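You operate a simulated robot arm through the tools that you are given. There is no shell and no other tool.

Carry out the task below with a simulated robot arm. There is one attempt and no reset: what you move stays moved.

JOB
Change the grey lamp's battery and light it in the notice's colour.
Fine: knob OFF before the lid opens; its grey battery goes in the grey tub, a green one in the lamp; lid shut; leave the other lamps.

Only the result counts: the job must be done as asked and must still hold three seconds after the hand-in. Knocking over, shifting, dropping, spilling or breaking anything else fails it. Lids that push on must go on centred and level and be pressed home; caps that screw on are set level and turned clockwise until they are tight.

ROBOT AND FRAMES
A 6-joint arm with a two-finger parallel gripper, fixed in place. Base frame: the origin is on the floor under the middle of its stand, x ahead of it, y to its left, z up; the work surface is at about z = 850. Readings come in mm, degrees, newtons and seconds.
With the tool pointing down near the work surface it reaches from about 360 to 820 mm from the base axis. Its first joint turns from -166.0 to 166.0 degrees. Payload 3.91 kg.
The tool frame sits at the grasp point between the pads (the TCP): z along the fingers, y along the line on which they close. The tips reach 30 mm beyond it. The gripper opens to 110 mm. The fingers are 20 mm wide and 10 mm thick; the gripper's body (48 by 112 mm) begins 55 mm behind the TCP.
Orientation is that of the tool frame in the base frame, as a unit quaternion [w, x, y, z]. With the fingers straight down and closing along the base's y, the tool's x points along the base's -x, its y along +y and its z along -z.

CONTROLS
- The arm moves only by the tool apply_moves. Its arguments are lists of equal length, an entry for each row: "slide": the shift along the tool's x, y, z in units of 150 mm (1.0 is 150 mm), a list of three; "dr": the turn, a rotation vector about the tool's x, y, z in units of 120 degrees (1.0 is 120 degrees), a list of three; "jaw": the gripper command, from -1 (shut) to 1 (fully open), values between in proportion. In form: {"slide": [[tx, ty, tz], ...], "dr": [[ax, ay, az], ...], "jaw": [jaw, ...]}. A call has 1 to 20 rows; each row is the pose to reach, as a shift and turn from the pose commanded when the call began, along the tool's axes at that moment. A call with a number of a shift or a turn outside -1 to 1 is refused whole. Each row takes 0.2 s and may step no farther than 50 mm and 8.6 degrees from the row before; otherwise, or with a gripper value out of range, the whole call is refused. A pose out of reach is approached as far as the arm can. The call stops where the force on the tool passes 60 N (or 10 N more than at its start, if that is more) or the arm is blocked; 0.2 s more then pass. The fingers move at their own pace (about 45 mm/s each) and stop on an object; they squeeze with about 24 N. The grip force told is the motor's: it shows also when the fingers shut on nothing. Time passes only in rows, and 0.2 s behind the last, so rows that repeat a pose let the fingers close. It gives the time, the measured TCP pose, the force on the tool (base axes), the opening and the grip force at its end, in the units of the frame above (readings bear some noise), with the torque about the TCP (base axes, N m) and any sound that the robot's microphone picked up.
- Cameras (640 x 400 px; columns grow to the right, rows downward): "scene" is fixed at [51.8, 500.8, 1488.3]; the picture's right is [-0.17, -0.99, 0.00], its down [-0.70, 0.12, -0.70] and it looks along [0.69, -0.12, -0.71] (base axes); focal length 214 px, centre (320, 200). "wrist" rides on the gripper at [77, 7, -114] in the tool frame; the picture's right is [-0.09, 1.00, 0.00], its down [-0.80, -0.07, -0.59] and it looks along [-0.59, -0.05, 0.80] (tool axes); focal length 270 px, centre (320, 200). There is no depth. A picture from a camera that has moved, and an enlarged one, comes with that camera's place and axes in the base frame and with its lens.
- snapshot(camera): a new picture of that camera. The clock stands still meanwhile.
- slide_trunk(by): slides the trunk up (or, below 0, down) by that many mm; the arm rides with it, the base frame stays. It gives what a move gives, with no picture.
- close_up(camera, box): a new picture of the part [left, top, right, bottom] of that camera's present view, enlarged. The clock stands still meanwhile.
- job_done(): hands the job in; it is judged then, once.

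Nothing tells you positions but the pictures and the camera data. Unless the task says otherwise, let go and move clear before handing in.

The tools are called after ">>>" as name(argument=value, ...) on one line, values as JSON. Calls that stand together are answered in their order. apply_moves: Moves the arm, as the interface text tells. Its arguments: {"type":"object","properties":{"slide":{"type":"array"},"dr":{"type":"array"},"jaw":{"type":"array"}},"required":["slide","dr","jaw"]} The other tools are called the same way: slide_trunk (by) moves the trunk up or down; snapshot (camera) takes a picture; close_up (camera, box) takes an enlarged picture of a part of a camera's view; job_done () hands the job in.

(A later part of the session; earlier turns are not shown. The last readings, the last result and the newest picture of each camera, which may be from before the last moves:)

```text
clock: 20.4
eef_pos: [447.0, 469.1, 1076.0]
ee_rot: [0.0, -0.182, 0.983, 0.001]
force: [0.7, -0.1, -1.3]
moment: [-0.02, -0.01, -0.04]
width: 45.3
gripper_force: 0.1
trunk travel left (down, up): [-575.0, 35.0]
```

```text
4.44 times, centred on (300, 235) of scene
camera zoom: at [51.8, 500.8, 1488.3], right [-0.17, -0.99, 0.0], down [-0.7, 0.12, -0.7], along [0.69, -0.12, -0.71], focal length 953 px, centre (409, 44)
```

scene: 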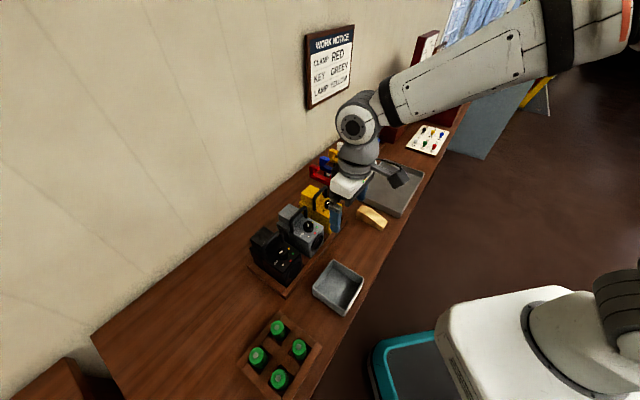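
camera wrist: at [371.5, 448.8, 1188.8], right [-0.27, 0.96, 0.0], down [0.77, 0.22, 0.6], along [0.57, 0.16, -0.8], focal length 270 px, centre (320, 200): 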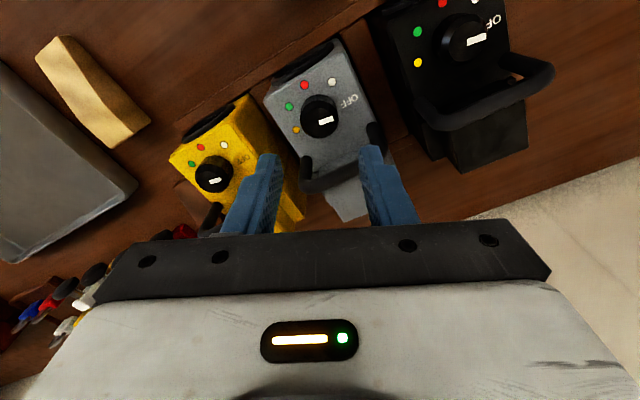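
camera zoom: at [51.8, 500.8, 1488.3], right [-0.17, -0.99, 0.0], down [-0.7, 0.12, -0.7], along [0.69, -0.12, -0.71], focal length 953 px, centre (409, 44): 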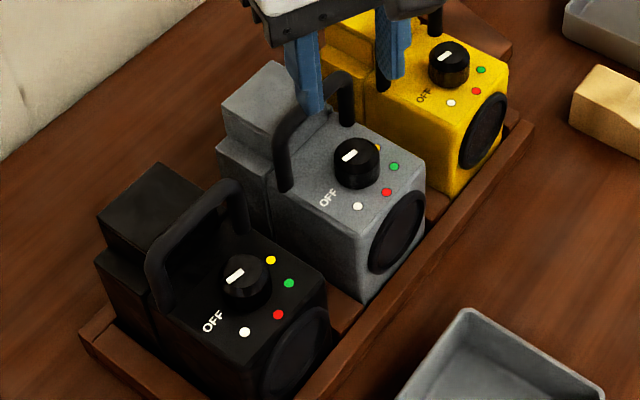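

>>> close_up(camera="scene", box=[294, 202, 324, 232])

>>> close_up(camera="scene", box=[268, 232, 298, 262])

>>> close_up(camera="scene", box=[318, 184, 348, 214])

>>> close_up(camera="wrist", box=[260, 50, 380, 170])

```text
13.33 times, centred on (309, 217) of scene
camera zoom: at [51.8, 500.8, 1488.3], right [-0.17, -0.99, 0.0], down [-0.7, 0.12, -0.7], along [0.69, -0.12, -0.71], focal length 2860 px, centre (467, -27)
```

zoom: 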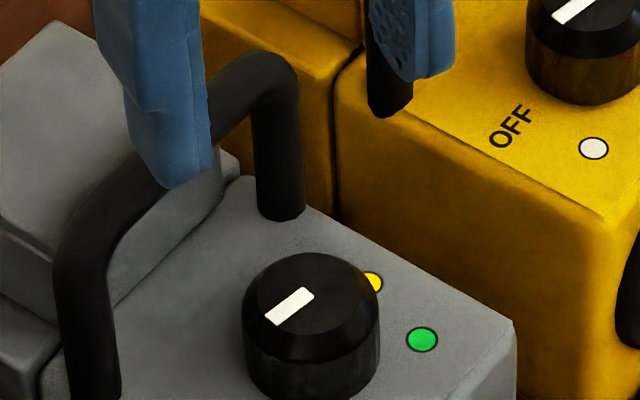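

```text
13.33 times, centred on (283, 247) of scene
camera zoom: at [51.8, 500.8, 1488.3], right [-0.17, -0.99, 0.0], down [-0.7, 0.12, -0.7], along [0.69, -0.12, -0.71], focal length 2860 px, centre (813, -427)
```

zoom: 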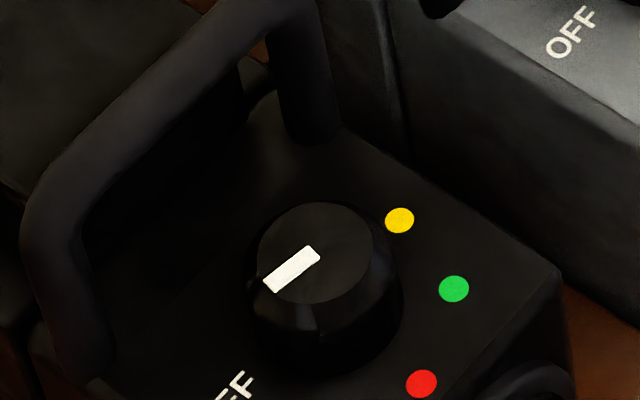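

```text
13.33 times, centred on (333, 199) of scene
camera zoom: at [51.8, 500.8, 1488.3], right [-0.17, -0.99, 0.0], down [-0.7, 0.12, -0.7], along [0.69, -0.12, -0.71], focal length 2860 px, centre (147, 213)
```

zoom: 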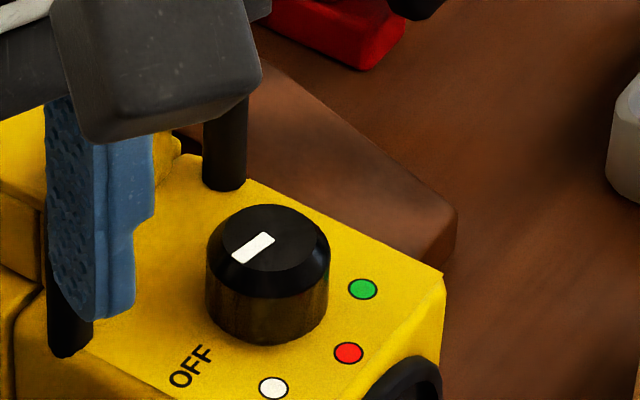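

```text
3.33 times, centred on (320, 110) of wrist
camera zoom: at [371.5, 448.8, 1188.8], right [-0.27, 0.96, 0.0], down [0.77, 0.22, 0.6], along [0.57, 0.16, -0.8], focal length 901 px, centre (320, 500)
```

zoom: 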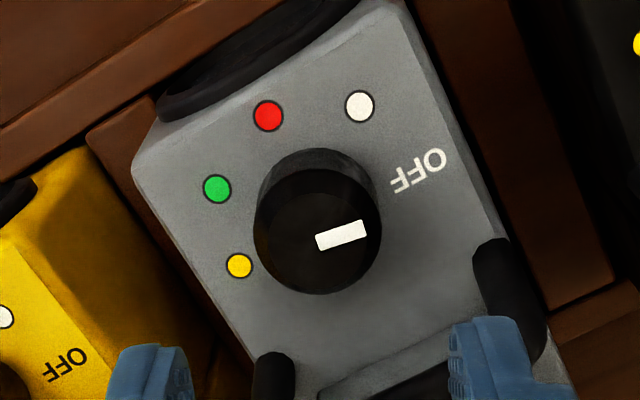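

The pointer matches OFF to within about 2° (it also matches the other two lamps). Next is the lid: centre near radial 719.5, lateral 16.4, or base (497.2, 520.4). I'll hover over it with the fingers open to 80 mm.

>>> apply_moves(slide=[[-0.0869, 0.04, 0], [-0.1739, 0.08, 0], [-0.2608, 0.12, 0], [-0.3478, 0.16, 0], [-0.4347, 0.2, 0], [-0.4347, 0.2, 0]], dr=[[0, 0, -0.04], [0, 0, -0.08], [0, 0, -0.12], [0, 0, -0.16], [0, 0, -0.201], [0, 0, -0.201]], jaw=[0, 0.2, 0.4, 0.4, 0.4, 0.4])

>>> snapshot(camera="wrist")

>>> close_up(camera="wrist", box=[240, 90, 400, 230])

>>> close_up(camera="scene", box=[265, 180, 335, 250])

```text
clock: 21.8
eef_pos: [496.7, 519.1, 1076.0]
ee_rot: [0.0, -0.384, 0.923, 0.0]
force: [0.3, -0.3, 0.0]
moment: [0.02, 0.05, 0.03]
width: 77.2
gripper_force: 0.0
trunk travel left (down, up): [-575.0, 35.0]
```

```text
taken
camera wrist: at [436.6, 471.5, 1189.7], right [-0.64, 0.77, 0.0], down [0.61, 0.52, 0.6], along [0.46, 0.38, -0.8], focal length 270 px, centre (320, 200)
```

wrist: 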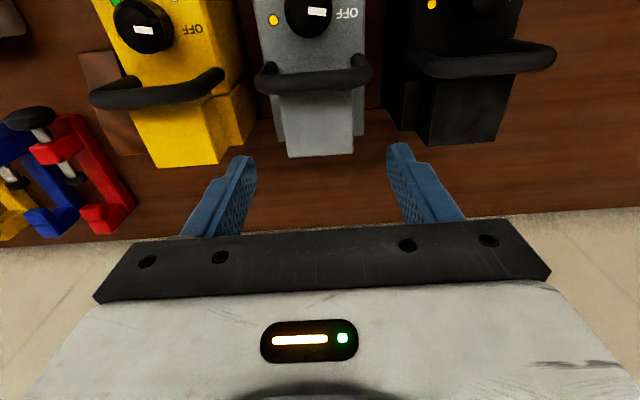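

```text
2.86 times, centred on (320, 160) of wrist
camera zoom: at [436.6, 471.5, 1189.7], right [-0.64, 0.77, 0.0], down [0.61, 0.52, 0.6], along [0.46, 0.38, -0.8], focal length 772 px, centre (320, 314)
```

zoom: 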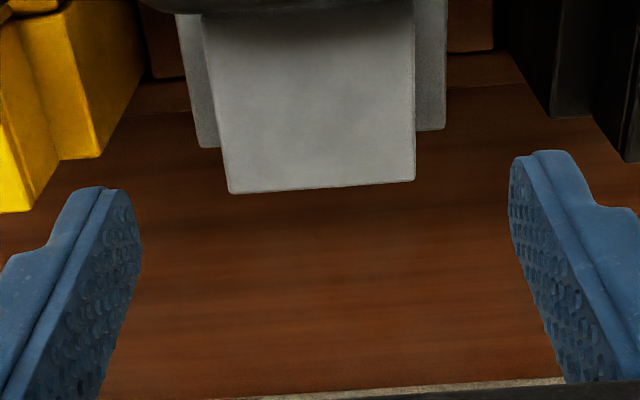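

```text
5.71 times, centred on (300, 215) of scene
camera zoom: at [51.8, 500.8, 1488.3], right [-0.17, -0.99, 0.0], down [-0.7, 0.12, -0.7], along [0.69, -0.12, -0.71], focal length 1226 px, centre (434, 114)
```

zoom: 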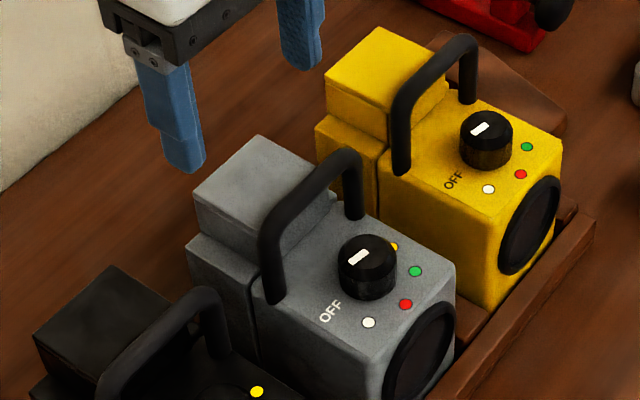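

The grip is centred on the lid to within 1 mm. I'll descend with the tips ending about 7 mm above the ledge.

>>> apply_moves(slide=[[0, 0, 0.1], [0, 0, 0.2], [0, 0, 0.3], [0, 0, 0.4], [0, 0, 0.48], [0, 0, 0.525], [0, 0, 0.525]], dr=[[0, 0, 0], [0, 0, 0], [0, 0, 0], [0, 0, 0], [0, 0, 0], [0, 0, 0], [0, 0, 0]], jaw=[0.4, 0.4, 0.4, 0.4, 0.4, 0.4, 0.4])

>>> close_up(camera="wrist", box=[200, 90, 440, 230])

>>> close_up(camera="scene", box=[265, 180, 335, 250])

```text
clock: 23.4
eef_pos: [498.0, 519.7, 996.0]
ee_rot: [0.002, -0.383, 0.924, 0.001]
force: [0.3, -0.3, 0.1]
moment: [-0.02, 0.02, -0.01]
width: 76.8
gripper_force: 0.0
trunk travel left (down, up): [-575.0, 35.0]
```

```text
2.67 times, centred on (320, 160) of wrist
camera zoom: at [436.3, 471.3, 1109.8], right [-0.64, 0.77, 0.0], down [0.62, 0.52, 0.6], along [0.46, 0.38, -0.8], focal length 721 px, centre (320, 307)
```

zoom: 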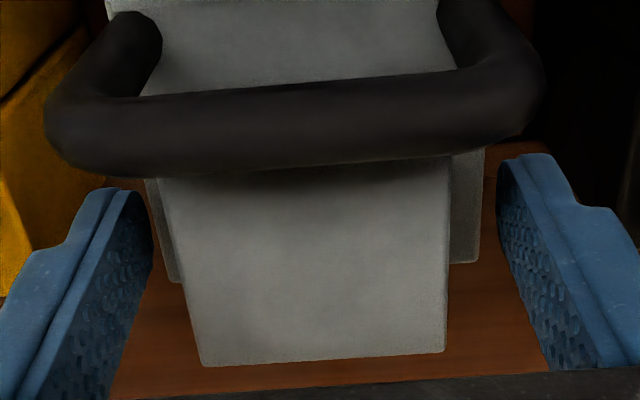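

```text
5.71 times, centred on (300, 215) of scene
camera zoom: at [51.8, 500.8, 1488.3], right [-0.17, -0.99, 0.0], down [-0.7, 0.12, -0.7], along [0.69, -0.12, -0.71], focal length 1226 px, centre (434, 114)
```

zoom: 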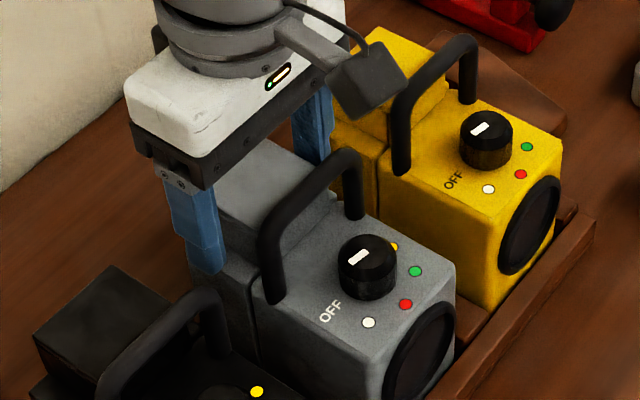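

The lid is centred between the fingers. I'll close on it.

>>> apply_moves(slide=[[0, 0.004, 0], [0, 0.004, 0], [0, 0.004, 0], [0, 0.004, 0]], dr=[[0, 0, 0], [0, 0, 0], [0, 0, 0], [0, 0, 0]], jaw=[0.1, -0.02, -0.3, -0.3])

>>> close_up(camera="wrist", box=[200, 90, 440, 230])

>>> close_up(camera="scene", box=[265, 180, 335, 250])

```text
clock: 24.4
eef_pos: [495.8, 520.6, 996.6]
ee_rot: [0.001, -0.383, 0.924, 0.002]
force: [3.0, -1.9, 1.1]
moment: [-0.15, -0.12, 0.13]
width: 53.8
gripper_force: 24.0
trunk travel left (down, up): [-575.0, 35.0]
```

```text
2.67 times, centred on (320, 160) of wrist
camera zoom: at [436.7, 471.3, 1109.8], right [-0.64, 0.77, 0.0], down [0.62, 0.52, 0.6], along [0.46, 0.38, -0.8], focal length 721 px, centre (320, 307)
```

zoom: 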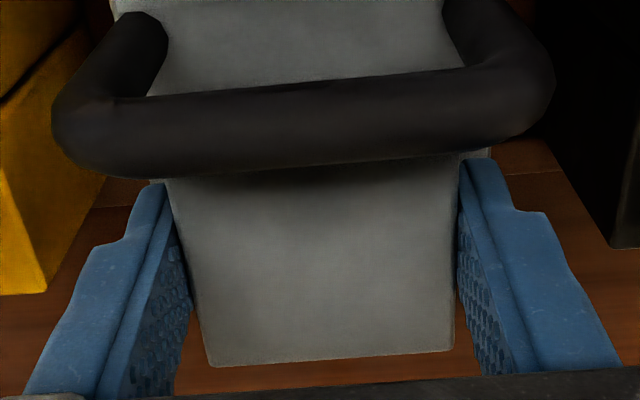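

```text
5.71 times, centred on (300, 215) of scene
camera zoom: at [51.8, 500.8, 1488.3], right [-0.17, -0.99, 0.0], down [-0.7, 0.12, -0.7], along [0.69, -0.12, -0.71], focal length 1226 px, centre (434, 114)
```

zoom: 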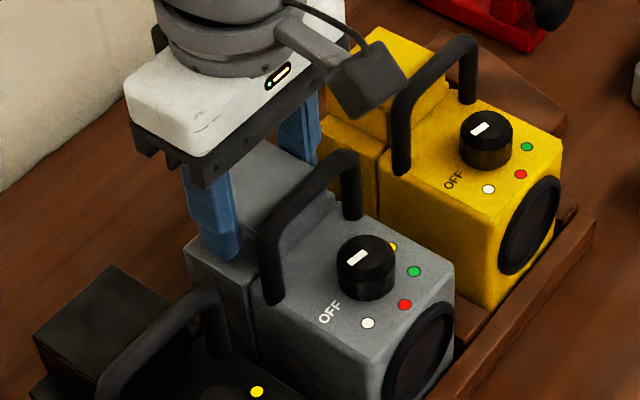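

The lid is gripped (53.8 mm). I'll lift a few millimetres and check the force to tell whether it's a free push-on lid or hinged.

>>> apply_moves(slide=[[0, 0, -0.01], [0, 0, -0.02], [0, 0, -0.03], [0, 0, -0.04]], dr=[[0, 0, 0], [0, 0, 0], [0, 0, 0], [0, 0, 0]], jaw=[-0.3, -0.3, -0.3, -0.3])

>>> close_up(camera="wrist", box=[200, 90, 440, 230])

>>> close_up(camera="scene", box=[275, 195, 315, 235])

```text
clock: 25.4
eef_pos: [496.7, 519.8, 1001.6]
ee_rot: [0.001, -0.382, 0.924, 0.0]
force: [-2.2, -2.3, -7.3]
moment: [-0.16, 0.29, -0.16]
width: 53.4
gripper_force: 23.7
trunk travel left (down, up): [-575.0, 35.0]
```

```text
2.67 times, centred on (320, 160) of wrist
camera zoom: at [436.6, 471.5, 1115.8], right [-0.64, 0.77, 0.0], down [0.62, 0.52, 0.59], along [0.46, 0.38, -0.8], focal length 721 px, centre (320, 307)
```

zoom: 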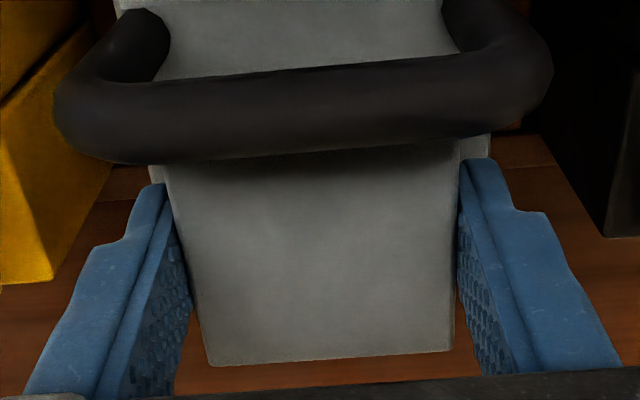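

```text
10.00 times, centred on (295, 215) of scene
camera zoom: at [51.8, 500.8, 1488.3], right [-0.17, -0.99, 0.0], down [-0.7, 0.12, -0.7], along [0.69, -0.12, -0.71], focal length 2145 px, centre (570, 50)
```

zoom: 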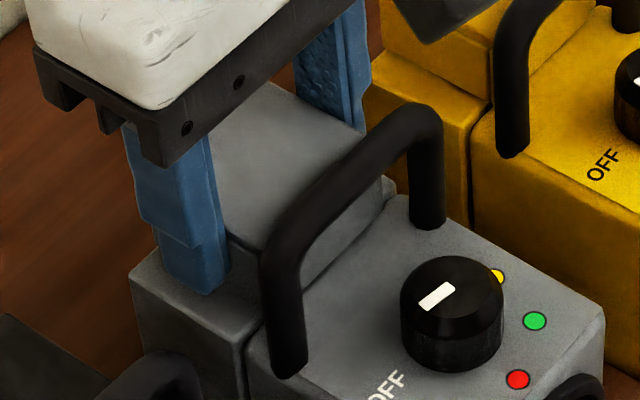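

The lid rises level with the gripper while the lamp stays put, so it's a free push-on lid. I'll keep lifting gently.

>>> apply_moves(slide=[[0, 0, -0.02], [0, 0, -0.04], [0, 0, -0.06], [0, 0, -0.08]], dr=[[0, 0, 0], [0, 0, 0], [0, 0, 0], [0, 0, 0]], jaw=[-0.3, -0.3, -0.3, -0.3])

>>> close_up(camera="wrist", box=[200, 90, 440, 230])

>>> close_up(camera="scene", box=[275, 195, 315, 235])

```text
clock: 26.4
eef_pos: [496.5, 521.2, 1014.5]
ee_rot: [0.001, -0.383, 0.924, 0.0]
force: [-1.8, -1.9, -6.7]
moment: [-0.19, 0.19, -0.1]
width: 53.8
gripper_force: 24.1
trunk travel left (down, up): [-575.0, 35.0]
```

```text
2.67 times, centred on (320, 160) of wrist
camera zoom: at [436.9, 472.0, 1128.0], right [-0.64, 0.77, 0.0], down [0.62, 0.52, 0.6], along [0.46, 0.38, -0.8], focal length 721 px, centre (320, 307)
```

zoom: 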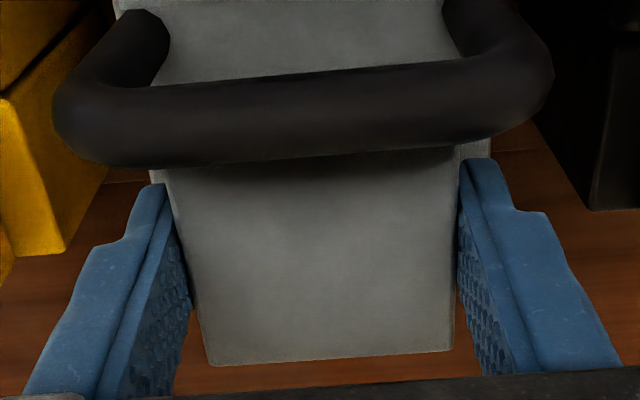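

```text
10.00 times, centred on (295, 215) of scene
camera zoom: at [51.8, 500.8, 1488.3], right [-0.17, -0.99, 0.0], down [-0.7, 0.12, -0.7], along [0.69, -0.12, -0.71], focal length 2145 px, centre (570, 50)
```

zoom: 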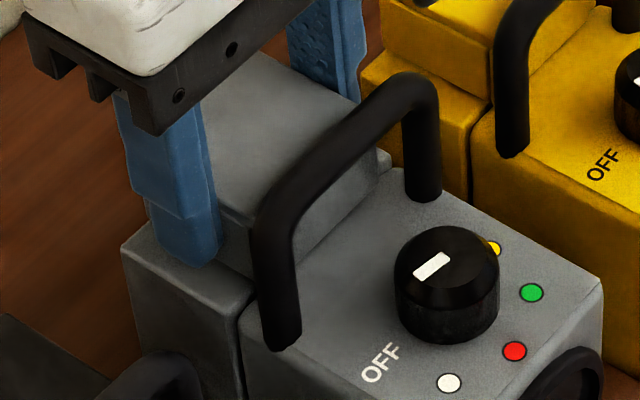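

The second picture shows the whole lamp came up, so the lid is attached, hinged or latched, and doesn't pull off. I'll set the lamp back down gently.

>>> apply_moves(slide=[[0, 0, 0.03], [0, 0, 0.06], [0, 0, 0.09], [0, 0, 0.105], [0, 0, 0.112], [0, 0, 0.117]], dr=[[0, 0, 0], [0, 0, 0], [0, 0, 0], [0, 0, 0], [0, 0, 0], [0, 0, 0]], jaw=[-0.3, -0.3, -0.3, -0.3, -0.3, -0.3])

>>> close_up(camera="wrist", box=[200, 90, 440, 230])

>>> close_up(camera="scene", box=[275, 195, 315, 235])

```text
clock: 27.8
eef_pos: [497.3, 520.8, 996.5]
ee_rot: [0.001, -0.382, 0.924, 0.001]
force: [1.8, 1.6, -0.1]
moment: [0.2, 0.11, -0.14]
width: 53.8
gripper_force: 24.2
trunk travel left (down, up): [-575.0, 35.0]
```

```text
2.67 times, centred on (320, 160) of wrist
camera zoom: at [436.9, 472.2, 1110.8], right [-0.64, 0.77, 0.0], down [0.62, 0.51, 0.6], along [0.46, 0.38, -0.8], focal length 721 px, centre (320, 307)
```

zoom: 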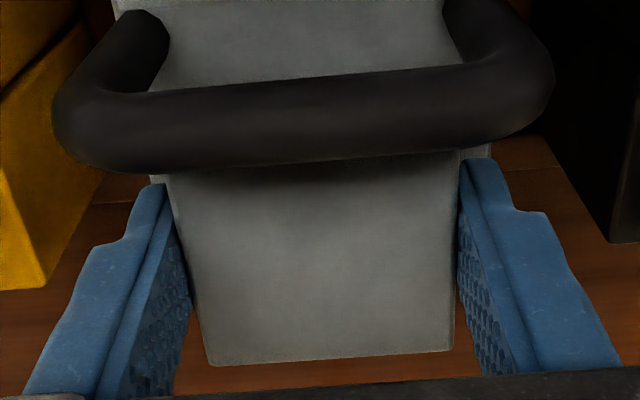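

```text
10.00 times, centred on (295, 215) of scene
camera zoom: at [51.8, 500.8, 1488.3], right [-0.17, -0.99, 0.0], down [-0.7, 0.12, -0.7], along [0.69, -0.12, -0.71], focal length 2145 px, centre (570, 50)
```

zoom: 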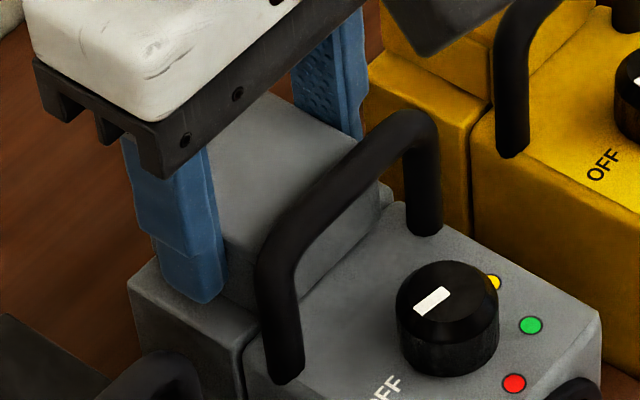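

The lamp is back in place. The lid must be a hinged part of this tower. I'll release, rise, and study the seams more closely.

>>> apply_moves(slide=[[0, 0, 0], [0, 0, 0], [0, 0, 0], [0, 0, -0.2], [0, 0, -0.45], [0, 0, -0.7]], dr=[[0, 0, 0], [0, 0, 0], [0, 0, 0], [0, 0, 0], [0, 0, 0], [0, 0, 0]], jaw=[0.1, 0.4, 0.4, 0.4, 0.4, 0.4])

>>> close_up(camera="scene", box=[275, 195, 315, 235])

>>> close_up(camera="scene", box=[290, 203, 310, 223])

>>> close_up(camera="wrist", box=[240, 60, 400, 180])

```text
clock: 29.2
eef_pos: [495.2, 520.8, 1103.6]
ee_rot: [0.001, -0.383, 0.924, 0.001]
force: [0.4, 0.3, 0.5]
moment: [0.02, 0.01, -0.02]
width: 77.0
gripper_force: 0.0
trunk travel left (down, up): [-575.0, 35.0]
```

```text
10.00 times, centred on (295, 215) of scene
camera zoom: at [51.8, 500.8, 1488.3], right [-0.17, -0.99, 0.0], down [-0.7, 0.12, -0.7], along [0.69, -0.12, -0.71], focal length 2145 px, centre (570, 50)
```

zoom: 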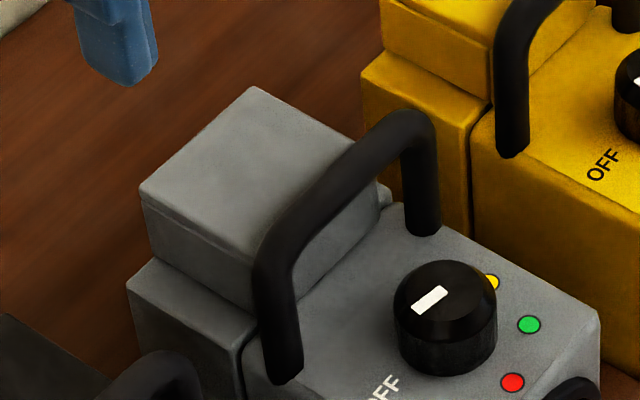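

```text
16.00 times, centred on (300, 213) of scene
camera zoom: at [51.8, 500.8, 1488.3], right [-0.17, -0.99, 0.0], down [-0.7, 0.12, -0.7], along [0.69, -0.12, -0.71], focal length 3432 px, centre (640, -8)
```

zoom: 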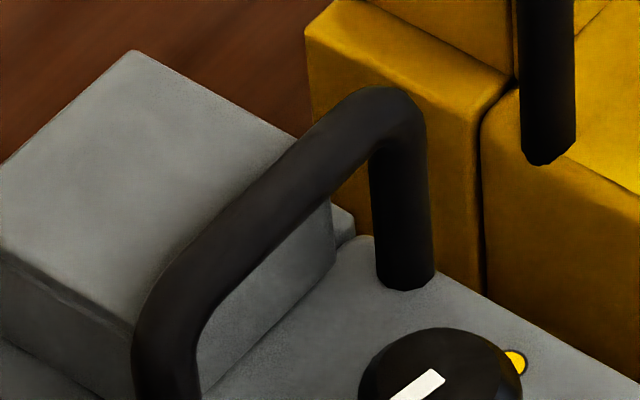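

```text
3.33 times, centred on (320, 120) of wrist
camera zoom: at [436.2, 471.4, 1216.9], right [-0.64, 0.77, 0.0], down [0.62, 0.52, 0.6], along [0.46, 0.38, -0.8], focal length 901 px, centre (320, 467)
```

zoom: 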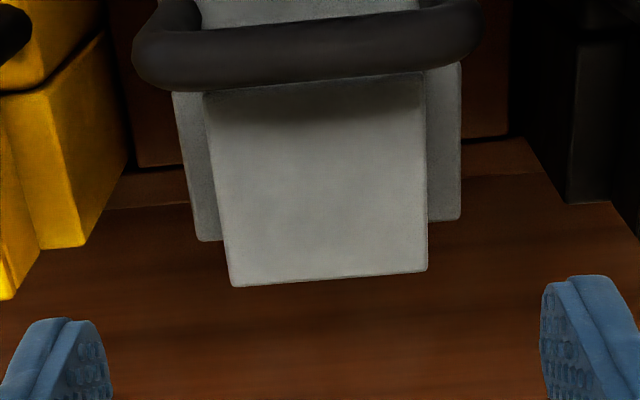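

I'll take a low-angle look at the lid from the black lamp's side: move past the black lamp, turn, then tilt the camera towards horizontal.

>>> apply_moves(slide=[[0, 0.0833, 0], [0, 0.1667, 0], [0, 0.25, 0], [0, 0.3333, 0], [0, 0.4167, 0], [0, 0.5, 0], [0, 0.5833, 0], [0, 0.6667, 0], [0, 0.75, 0], [0, 0.8333, 0], [0, 0.9167, 0], [0, 1.0, 0]], dr=[[0, 0, 0.0625], [0, 0, 0.125], [0, 0, 0.1875], [0, 0, 0.25], [0, 0, 0.3125], [0, 0, 0.375], [0, 0, 0.4375], [0, 0, 0.5], [0, 0, 0.5625], [0, 0, 0.625], [0, 0, 0.6875], [0, 0, 0.75]], jaw=[0.2, 0, 0, 0, 0, 0, 0, 0, 0, 0, 0, 0])

```text
clock: 31.8
eef_pos: [390.6, 626.3, 1102.5]
ee_rot: [0.001, 0.383, 0.924, 0.001]
force: [-1.0, 0.3, 0.0]
moment: [-0.01, 0.0, -0.03]
width: 54.6
gripper_force: 0.1
trunk travel left (down, up): [-575.0, 35.0]
```

>>> apply_moves(slide=[[0.067, 0, 0.04], [0.133, 0, 0.08], [0.2, 0, 0.12], [0.267, 0, 0.16], [0.333, 0, 0.2]], dr=[[0, -0.0533, 0], [0, -0.1067, 0], [0, -0.16, 0], [0, -0.2133, 0], [0, -0.2667, 0]], jaw=[0, 0, 0, 0, 0])

>>> snapshot(camera="wrist")

```text
clock: 33.0
eef_pos: [352.5, 656.3, 1072.4]
ee_rot: [0.256, 0.369, 0.887, -0.105]
force: [0.2, -0.5, 0.7]
moment: [-0.01, 0.02, 0.02]
width: 54.9
gripper_force: 0.0
out of reach, approached as far as the arm can: row 5
trunk travel left (down, up): [-575.0, 35.0]
```

```text
taken
camera wrist: at [268.0, 752.0, 1127.4], right [0.76, 0.65, 0.05], down [0.2, -0.31, 0.93], along [0.62, -0.69, -0.37], focal length 270 px, centre (320, 200)
```

wrist: 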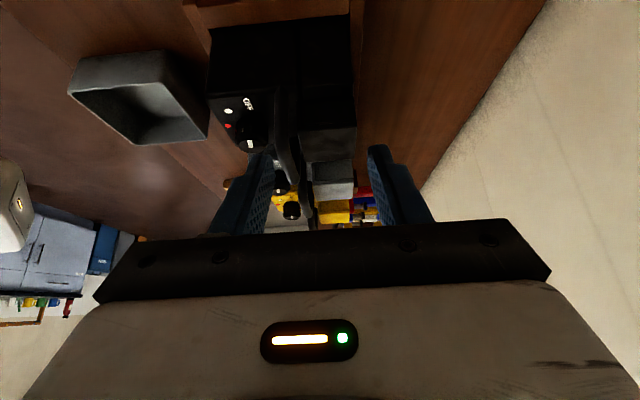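

>>> close_up(camera="wrist", box=[290, 140, 370, 210])

>>> close_up(camera="wrist", box=[308, 155, 362, 205])

>>> close_up(camera="wrist", box=[200, 20, 370, 180])

```text
5.71 times, centred on (330, 175) of wrist
camera zoom: at [268.0, 752.0, 1127.4], right [0.76, 0.65, 0.05], down [0.2, -0.31, 0.93], along [0.62, -0.69, -0.37], focal length 1544 px, centre (263, 343)
```

zoom: 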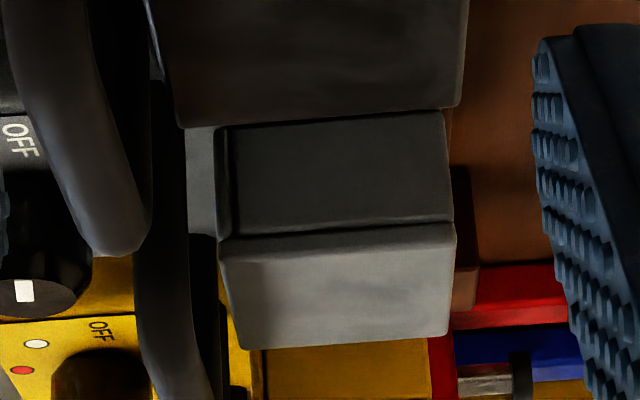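

```text
8.00 times, centred on (335, 180) of wrist
camera zoom: at [268.0, 752.0, 1127.4], right [0.76, 0.65, 0.05], down [0.2, -0.31, 0.93], along [0.62, -0.69, -0.37], focal length 2162 px, centre (200, 360)
```

zoom: 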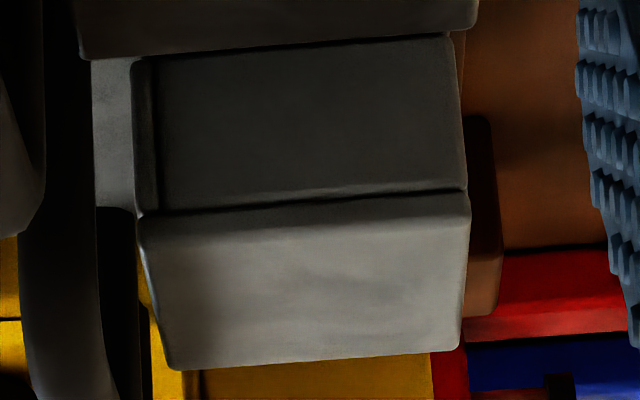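

```text
2.50 times, centred on (285, 100) of wrist
camera zoom: at [268.0, 752.0, 1127.4], right [0.76, 0.65, 0.05], down [0.2, -0.31, 0.93], along [0.62, -0.69, -0.37], focal length 676 px, centre (408, 450)
```

zoom: 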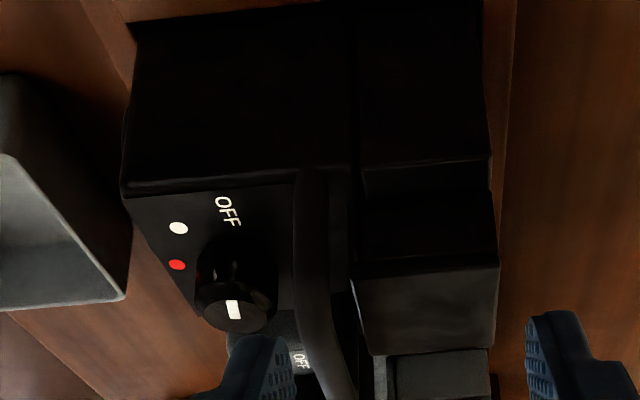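

This side view shows the tower as a box-shaped cap with no visible hinge barrel. I'll go back over the lamp and try prying the cap gently, rotating it about its rear bottom edge instead of pulling straight up.

>>> apply_moves(slide=[[-0.0511, 0.0016, 0.0221], [-0.1022, 0.0033, 0.0442], [-0.1533, 0.0049, 0.0663], [-0.2044, 0.0066, 0.0883], [-0.2555, 0.0082, 0.1104], [-0.3067, 0.0099, 0.1325], [-0.3578, 0.0115, 0.1546], [-0.4089, 0.0131, 0.1767], [-0.46, 0.0148, 0.1988], [-0.5111, 0.0164, 0.2208], [-0.5622, 0.0181, 0.2429], [-0.6133, 0.0197, 0.265]], dr=[[-0.01744, 0.01756, -0.06085], [-0.03488, 0.03512, -0.1217], [-0.05232, 0.05268, -0.18255], [-0.06977, 0.07023, -0.2434], [-0.08721, 0.08779, -0.30425], [-0.10465, 0.10535, -0.3651], [-0.12209, 0.12291, -0.42595], [-0.13953, 0.14047, -0.4868], [-0.15697, 0.15803, -0.54765], [-0.17442, 0.17558, -0.6085], [-0.19186, 0.19314, -0.66935], [-0.2093, 0.2107, -0.7302]], jaw=[0, 0.1, 0.2, 0.4, 0.4, 0.4, 0.4, 0.4, 0.4, 0.4, 0.4, 0.4])

```text
clock: 35.6
eef_pos: [425.9, 588.5, 1085.7]
ee_rot: [-0.001, -0.384, 0.923, 0.001]
force: [-0.2, -0.2, 0.6]
moment: [-0.01, -0.01, 0.03]
width: 77.0
gripper_force: 0.1
trunk travel left (down, up): [-575.0, 35.0]
```

>>> apply_moves(slide=[[-0.004, -0.22, -0.02], [-0.008, -0.44, -0.04], [-0.011, -0.6533, -0.04], [-0.011, -0.6533, -0.04]], dr=[[0, 0, 0], [0, 0, 0], [0, 0, 0], [0, 0, 0]], jaw=[0.4, 0.4, 0.4, 0.4])

>>> close_up(camera="wrist", box=[220, 0, 420, 180])

>>> close_up(camera="wrist", box=[265, 70, 385, 160])

```text
clock: 36.6
eef_pos: [496.6, 521.6, 1093.4]
ee_rot: [0.0, -0.385, 0.923, 0.002]
force: [-0.1, -0.3, -0.3]
moment: [0.0, -0.01, -0.02]
width: 77.2
gripper_force: 0.0
trunk travel left (down, up): [-575.0, 35.0]
```

```text
2.22 times, centred on (320, 90) of wrist
camera zoom: at [437.4, 472.3, 1206.0], right [-0.65, 0.76, 0.0], down [0.62, 0.52, 0.59], along [0.45, 0.39, -0.8], focal length 601 px, centre (320, 444)
```

zoom: 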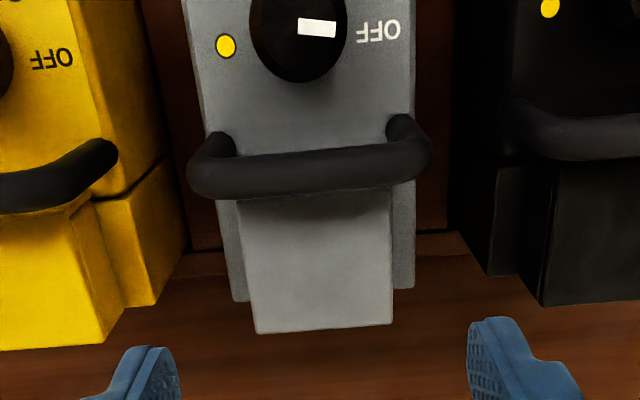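

```text
4.44 times, centred on (325, 115) of wrist
camera zoom: at [437.4, 472.3, 1206.0], right [-0.65, 0.76, 0.0], down [0.62, 0.52, 0.59], along [0.45, 0.39, -0.8], focal length 1201 px, centre (298, 578)
```

zoom: 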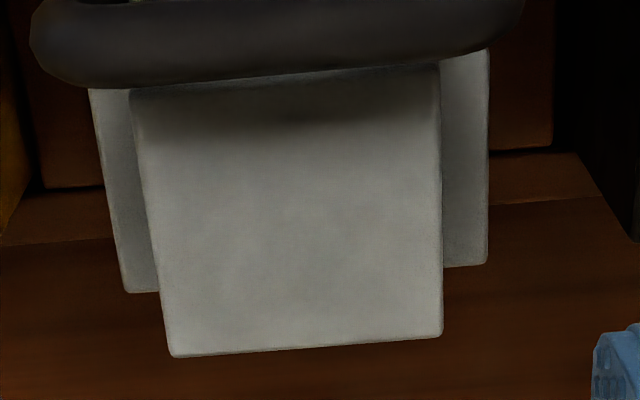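

>>> apply_moves(slide=[[0, -0.005, 0.12], [0, -0.005, 0.24], [0, -0.005, 0.36], [0, -0.005, 0.48], [0, -0.005, 0.6], [0, -0.005, 0.655], [0, -0.005, 0.655], [0, -0.005, 0.655], [0, -0.005, 0.655], [0, -0.005, 0.655]], dr=[[0.0008, 0, 0], [0.0008, 0, 0], [0.0008, 0, 0], [0.0008, 0, 0], [0.0008, 0, 0], [0.0008, 0, 0], [0.0008, 0, 0], [0.0008, 0, 0], [0.0008, 0, 0], [0.0008, 0, 0]], jaw=[0.4, 0.4, 0.4, 0.4, 0.4, 0.4, 0.1, 0, -0.3, -0.3])

>>> close_up(camera="wrist", box=[200, 90, 440, 230])

>>> close_up(camera="scene", box=[275, 195, 315, 235])

```text
clock: 38.8
eef_pos: [496.0, 520.5, 993.9]
ee_rot: [-0.001, -0.384, 0.923, 0.0]
force: [0.3, -1.0, -0.6]
moment: [-0.08, -0.11, -0.04]
width: 53.6
gripper_force: 24.0
trunk travel left (down, up): [-575.0, 35.0]
```

```text
2.67 times, centred on (320, 160) of wrist
camera zoom: at [436.6, 471.6, 1107.4], right [-0.64, 0.76, 0.0], down [0.62, 0.52, 0.59], along [0.45, 0.38, -0.8], focal length 721 px, centre (320, 307)
```

zoom: 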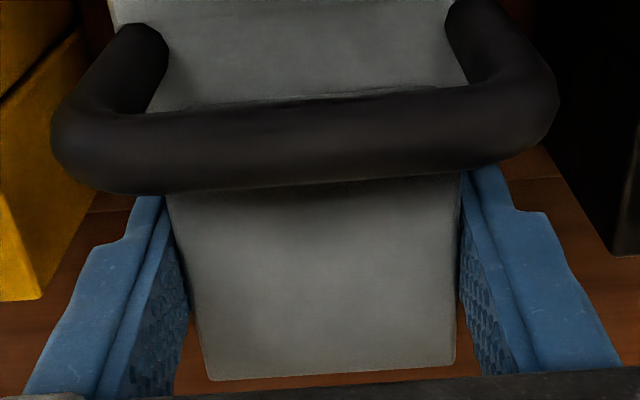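

```text
10.00 times, centred on (295, 215) of scene
camera zoom: at [51.8, 500.8, 1488.3], right [-0.17, -0.99, 0.0], down [-0.7, 0.12, -0.7], along [0.69, -0.12, -0.71], focal length 2145 px, centre (570, 50)
```

zoom: 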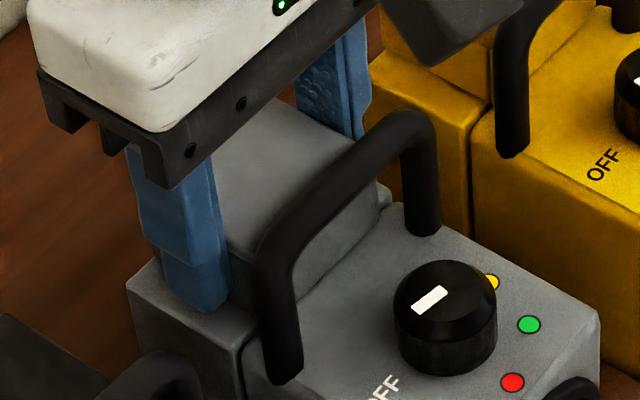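

I'm gripped on the cap. Now a gentle pry: rotate 6° about the cap's rear bottom edge so its front rises, watching the forces.

>>> apply_moves(slide=[[-0.0041, 0, -0.003], [-0.0082, 0, -0.0059], [-0.0125, 0, -0.0088], [-0.0167, 0, -0.0116], [-0.021, 0, -0.0143], [-0.0253, 0, -0.017]], dr=[[0, 0.00833, 0], [0, 0.01667, 0], [0, 0.025, 0], [0, 0.0333, 0], [0, 0.04167, 0], [0, 0.05, 0]], jaw=[-0.3, -0.3, -0.3, -0.3, -0.3, -0.3])

>>> close_up(camera="wrist", box=[200, 90, 440, 230])

>>> close_up(camera="scene", box=[275, 195, 315, 235])

```text
clock: 40.2
eef_pos: [501.3, 524.0, 997.2]
ee_rot: [-0.048, -0.383, 0.922, -0.019]
force: [-0.4, -2.6, 2.7]
moment: [-0.08, -0.06, -0.08]
width: 53.5
gripper_force: 24.2
trunk travel left (down, up): [-575.0, 35.0]
```

```text
2.67 times, centred on (320, 160) of wrist
camera zoom: at [448.2, 483.4, 1117.7], right [-0.64, 0.76, -0.01], down [0.66, 0.56, 0.51], along [0.39, 0.32, -0.86], focal length 721 px, centre (320, 307)
```

zoom: 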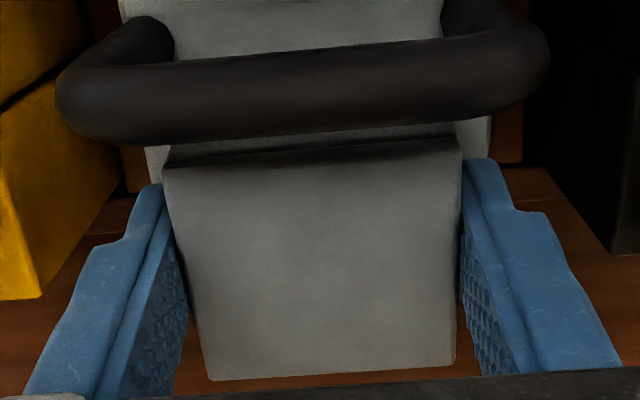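

```text
10.00 times, centred on (295, 215) of scene
camera zoom: at [51.8, 500.8, 1488.3], right [-0.17, -0.99, 0.0], down [-0.7, 0.12, -0.7], along [0.69, -0.12, -0.71], focal length 2145 px, centre (570, 50)
```

zoom: 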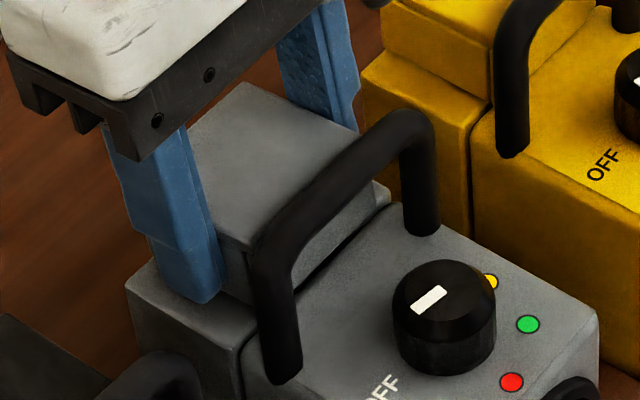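

The cap is swinging up at its front about a rear hinge, and the lamp itself hasn't moved. I'll keep rotating about that hinge.

>>> apply_moves(slide=[[-0.01665, 0, -0.01162], [-0.03408, 0, -0.02205], [-0.05219, 0, -0.03123], [-0.0709, 0, -0.03913]], dr=[[0, 0.03333, 0], [0, 0.06667, 0], [0, 0.1, 0], [0, 0.13333, 0]], jaw=[-0.3, -0.3, -0.3, -0.3])

>>> close_up(camera="wrist", box=[200, 50, 440, 230])

>>> close_up(camera="scene", box=[275, 195, 315, 235])

```text
clock: 41.2
eef_pos: [507.7, 532.6, 1001.5]
ee_rot: [-0.175, -0.377, 0.907, -0.072]
force: [1.1, 0.6, 8.3]
moment: [0.02, -0.26, 0.01]
width: 53.9
gripper_force: 23.8
trunk travel left (down, up): [-575.0, 35.0]
```

```text
2.22 times, centred on (320, 140) of wrist
camera zoom: at [481.3, 516.8, 1136.4], right [-0.65, 0.76, -0.03], down [0.73, 0.63, 0.25], along [0.21, 0.14, -0.97], focal length 601 px, centre (320, 333)
```

zoom: 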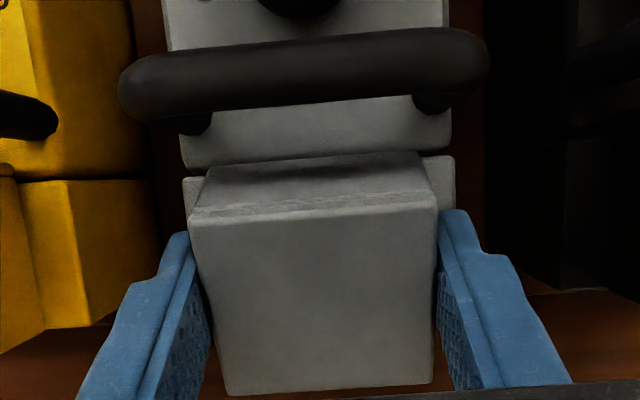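

```text
10.00 times, centred on (295, 215) of scene
camera zoom: at [51.8, 500.8, 1488.3], right [-0.17, -0.99, 0.0], down [-0.7, 0.12, -0.7], along [0.69, -0.12, -0.71], focal length 2145 px, centre (570, 50)
```

zoom: 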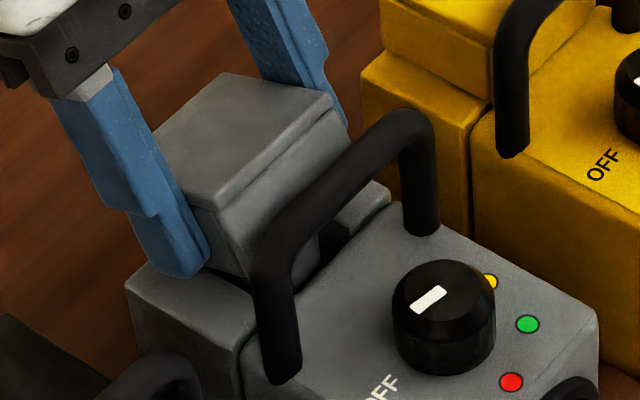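

It's opening and the lamp is steady, though the tool presses down about 8 N, so the true hinge is slightly off my estimate. I'll continue with a 2 mm upward correction.

>>> apply_moves(slide=[[-0.01465, 0, -0.01662], [-0.03008, 0, -0.03205], [-0.04719, 0, -0.04363], [-0.0659, 0, -0.05153]], dr=[[0, 0.03333, 0], [0, 0.06667, 0], [0, 0.1, 0], [0, 0.13333, 0]], jaw=[-0.3, -0.3, -0.3, -0.3])

>>> close_up(camera="wrist", box=[200, 50, 440, 230])

>>> close_up(camera="scene", box=[275, 195, 315, 235])

```text
clock: 42.2
eef_pos: [476.3, 497.3, 1005.8]
ee_rot: [-0.284, -0.366, 0.879, -0.117]
force: [8.5, 27.3, 30.1]
moment: [1.23, 0.18, -1.2]
width: 53.9
gripper_force: 23.5
out of reach, approached as far as the arm can: row 1, 2, 3, 4
trunk travel left (down, up): [-575.0, 35.0]
```

```text
2.22 times, centred on (320, 140) of wrist
camera zoom: at [475.1, 506.5, 1142.9], right [-0.66, 0.75, -0.05], down [0.75, 0.66, 0.01], along [0.04, -0.03, -1.0], focal length 601 px, centre (320, 333)
```

zoom: 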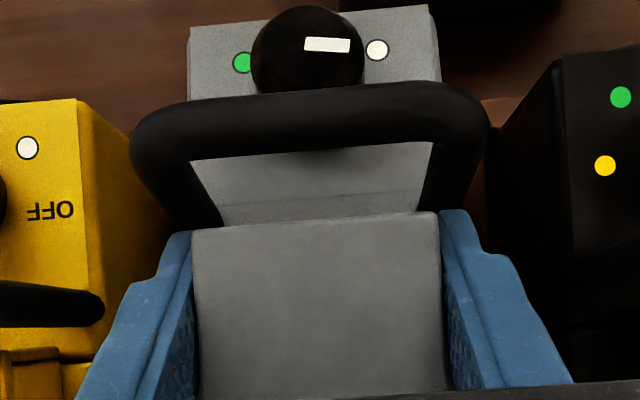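

```text
10.00 times, centred on (295, 215) of scene
camera zoom: at [51.8, 500.8, 1488.3], right [-0.17, -0.99, 0.0], down [-0.7, 0.12, -0.7], along [0.69, -0.12, -0.71], focal length 2145 px, centre (570, 50)
```

zoom: 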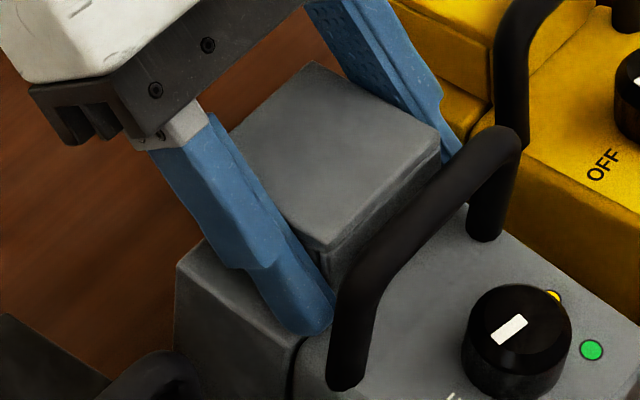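

The arm hit its reach limit, and that pulled the lamp inward. I'll look at the whole scene before undoing it.

>>> snapshot(camera="scene")

>>> close_up(camera="scene", box=[250, 180, 350, 280])

>>> snapshot(camera="wrist")

```text
taken
```

scene: 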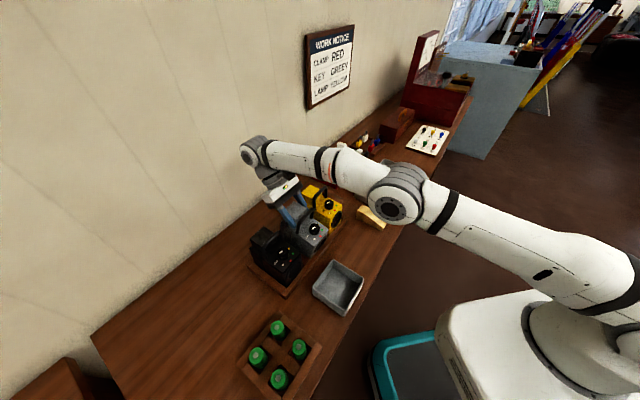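

```text
4.00 times, centred on (300, 230) of scene
camera zoom: at [51.8, 500.8, 1488.3], right [-0.17, -0.99, 0.0], down [-0.7, 0.12, -0.7], along [0.69, -0.12, -0.71], focal length 858 px, centre (400, 80)
```

zoom: 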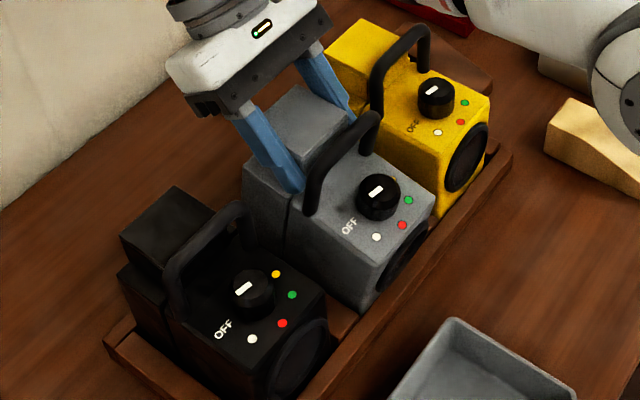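

```text
taken
camera wrist: at [475.1, 506.5, 1142.9], right [-0.66, 0.75, -0.05], down [0.75, 0.66, 0.01], along [0.04, -0.03, -1.0], focal length 270 px, centre (320, 200)
```

wrist: 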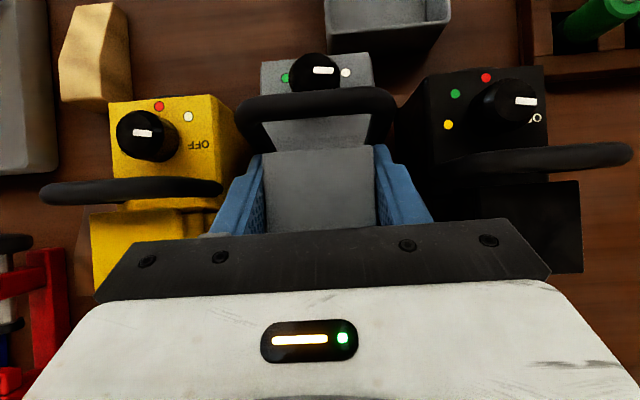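

The lamp has been dragged about 18 mm inward and partly up against the tray's front rail. I'll reverse to the previous reachable pose so it goes back into its slot.

>>> apply_moves(slide=[[-0.034, 0.0023, -0.0201], [-0.068, 0.0047, -0.0402], [-0.102, 0.007, -0.0603], [-0.136, 0.0093, -0.0803], [-0.17, 0.0117, -0.1004], [-0.204, 0.014, -0.1205], [-0.238, 0.0163, -0.1406], [-0.272, 0.0187, -0.1607]], dr=[[0, -0.0144, 0], [0, -0.0288, 0], [0, -0.0431, 0], [0, -0.0575, 0], [0, -0.0719, 0], [0, -0.0863, 0], [0, -0.1006, 0], [0, -0.115, 0]], jaw=[-0.3, -0.3, -0.3, -0.3, -0.3, -0.3, -0.3, -0.3])

>>> close_up(camera="scene", box=[250, 180, 350, 280])

>>> close_up(camera="wrist", box=[200, 50, 440, 230])

```text
clock: 44.0
eef_pos: [503.6, 524.6, 996.2]
ee_rot: [-0.193, -0.376, 0.903, -0.079]
force: [-6.5, -5.5, -3.6]
moment: [-0.6, 0.53, -0.26]
width: 54.0
gripper_force: 24.2
out of reach, approached as far as the arm can: row 1, 2, 3, 4, 5, 6, 7, 8
trunk travel left (down, up): [-575.0, 35.0]
```

```text
4.00 times, centred on (300, 230) of scene
camera zoom: at [51.8, 500.8, 1488.3], right [-0.17, -0.99, 0.0], down [-0.7, 0.12, -0.7], along [0.69, -0.12, -0.71], focal length 858 px, centre (400, 80)
```

zoom: 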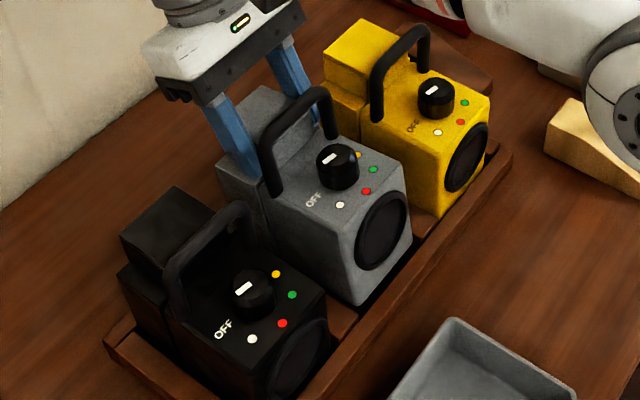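

```text
2.22 times, centred on (320, 140) of wrist
camera zoom: at [482.2, 514.3, 1131.0], right [-0.65, 0.76, -0.03], down [0.74, 0.64, 0.21], along [0.18, 0.11, -0.98], focal length 601 px, centre (320, 333)
```

zoom: 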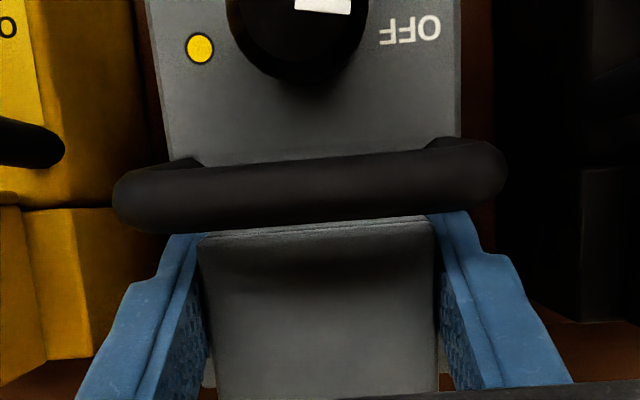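

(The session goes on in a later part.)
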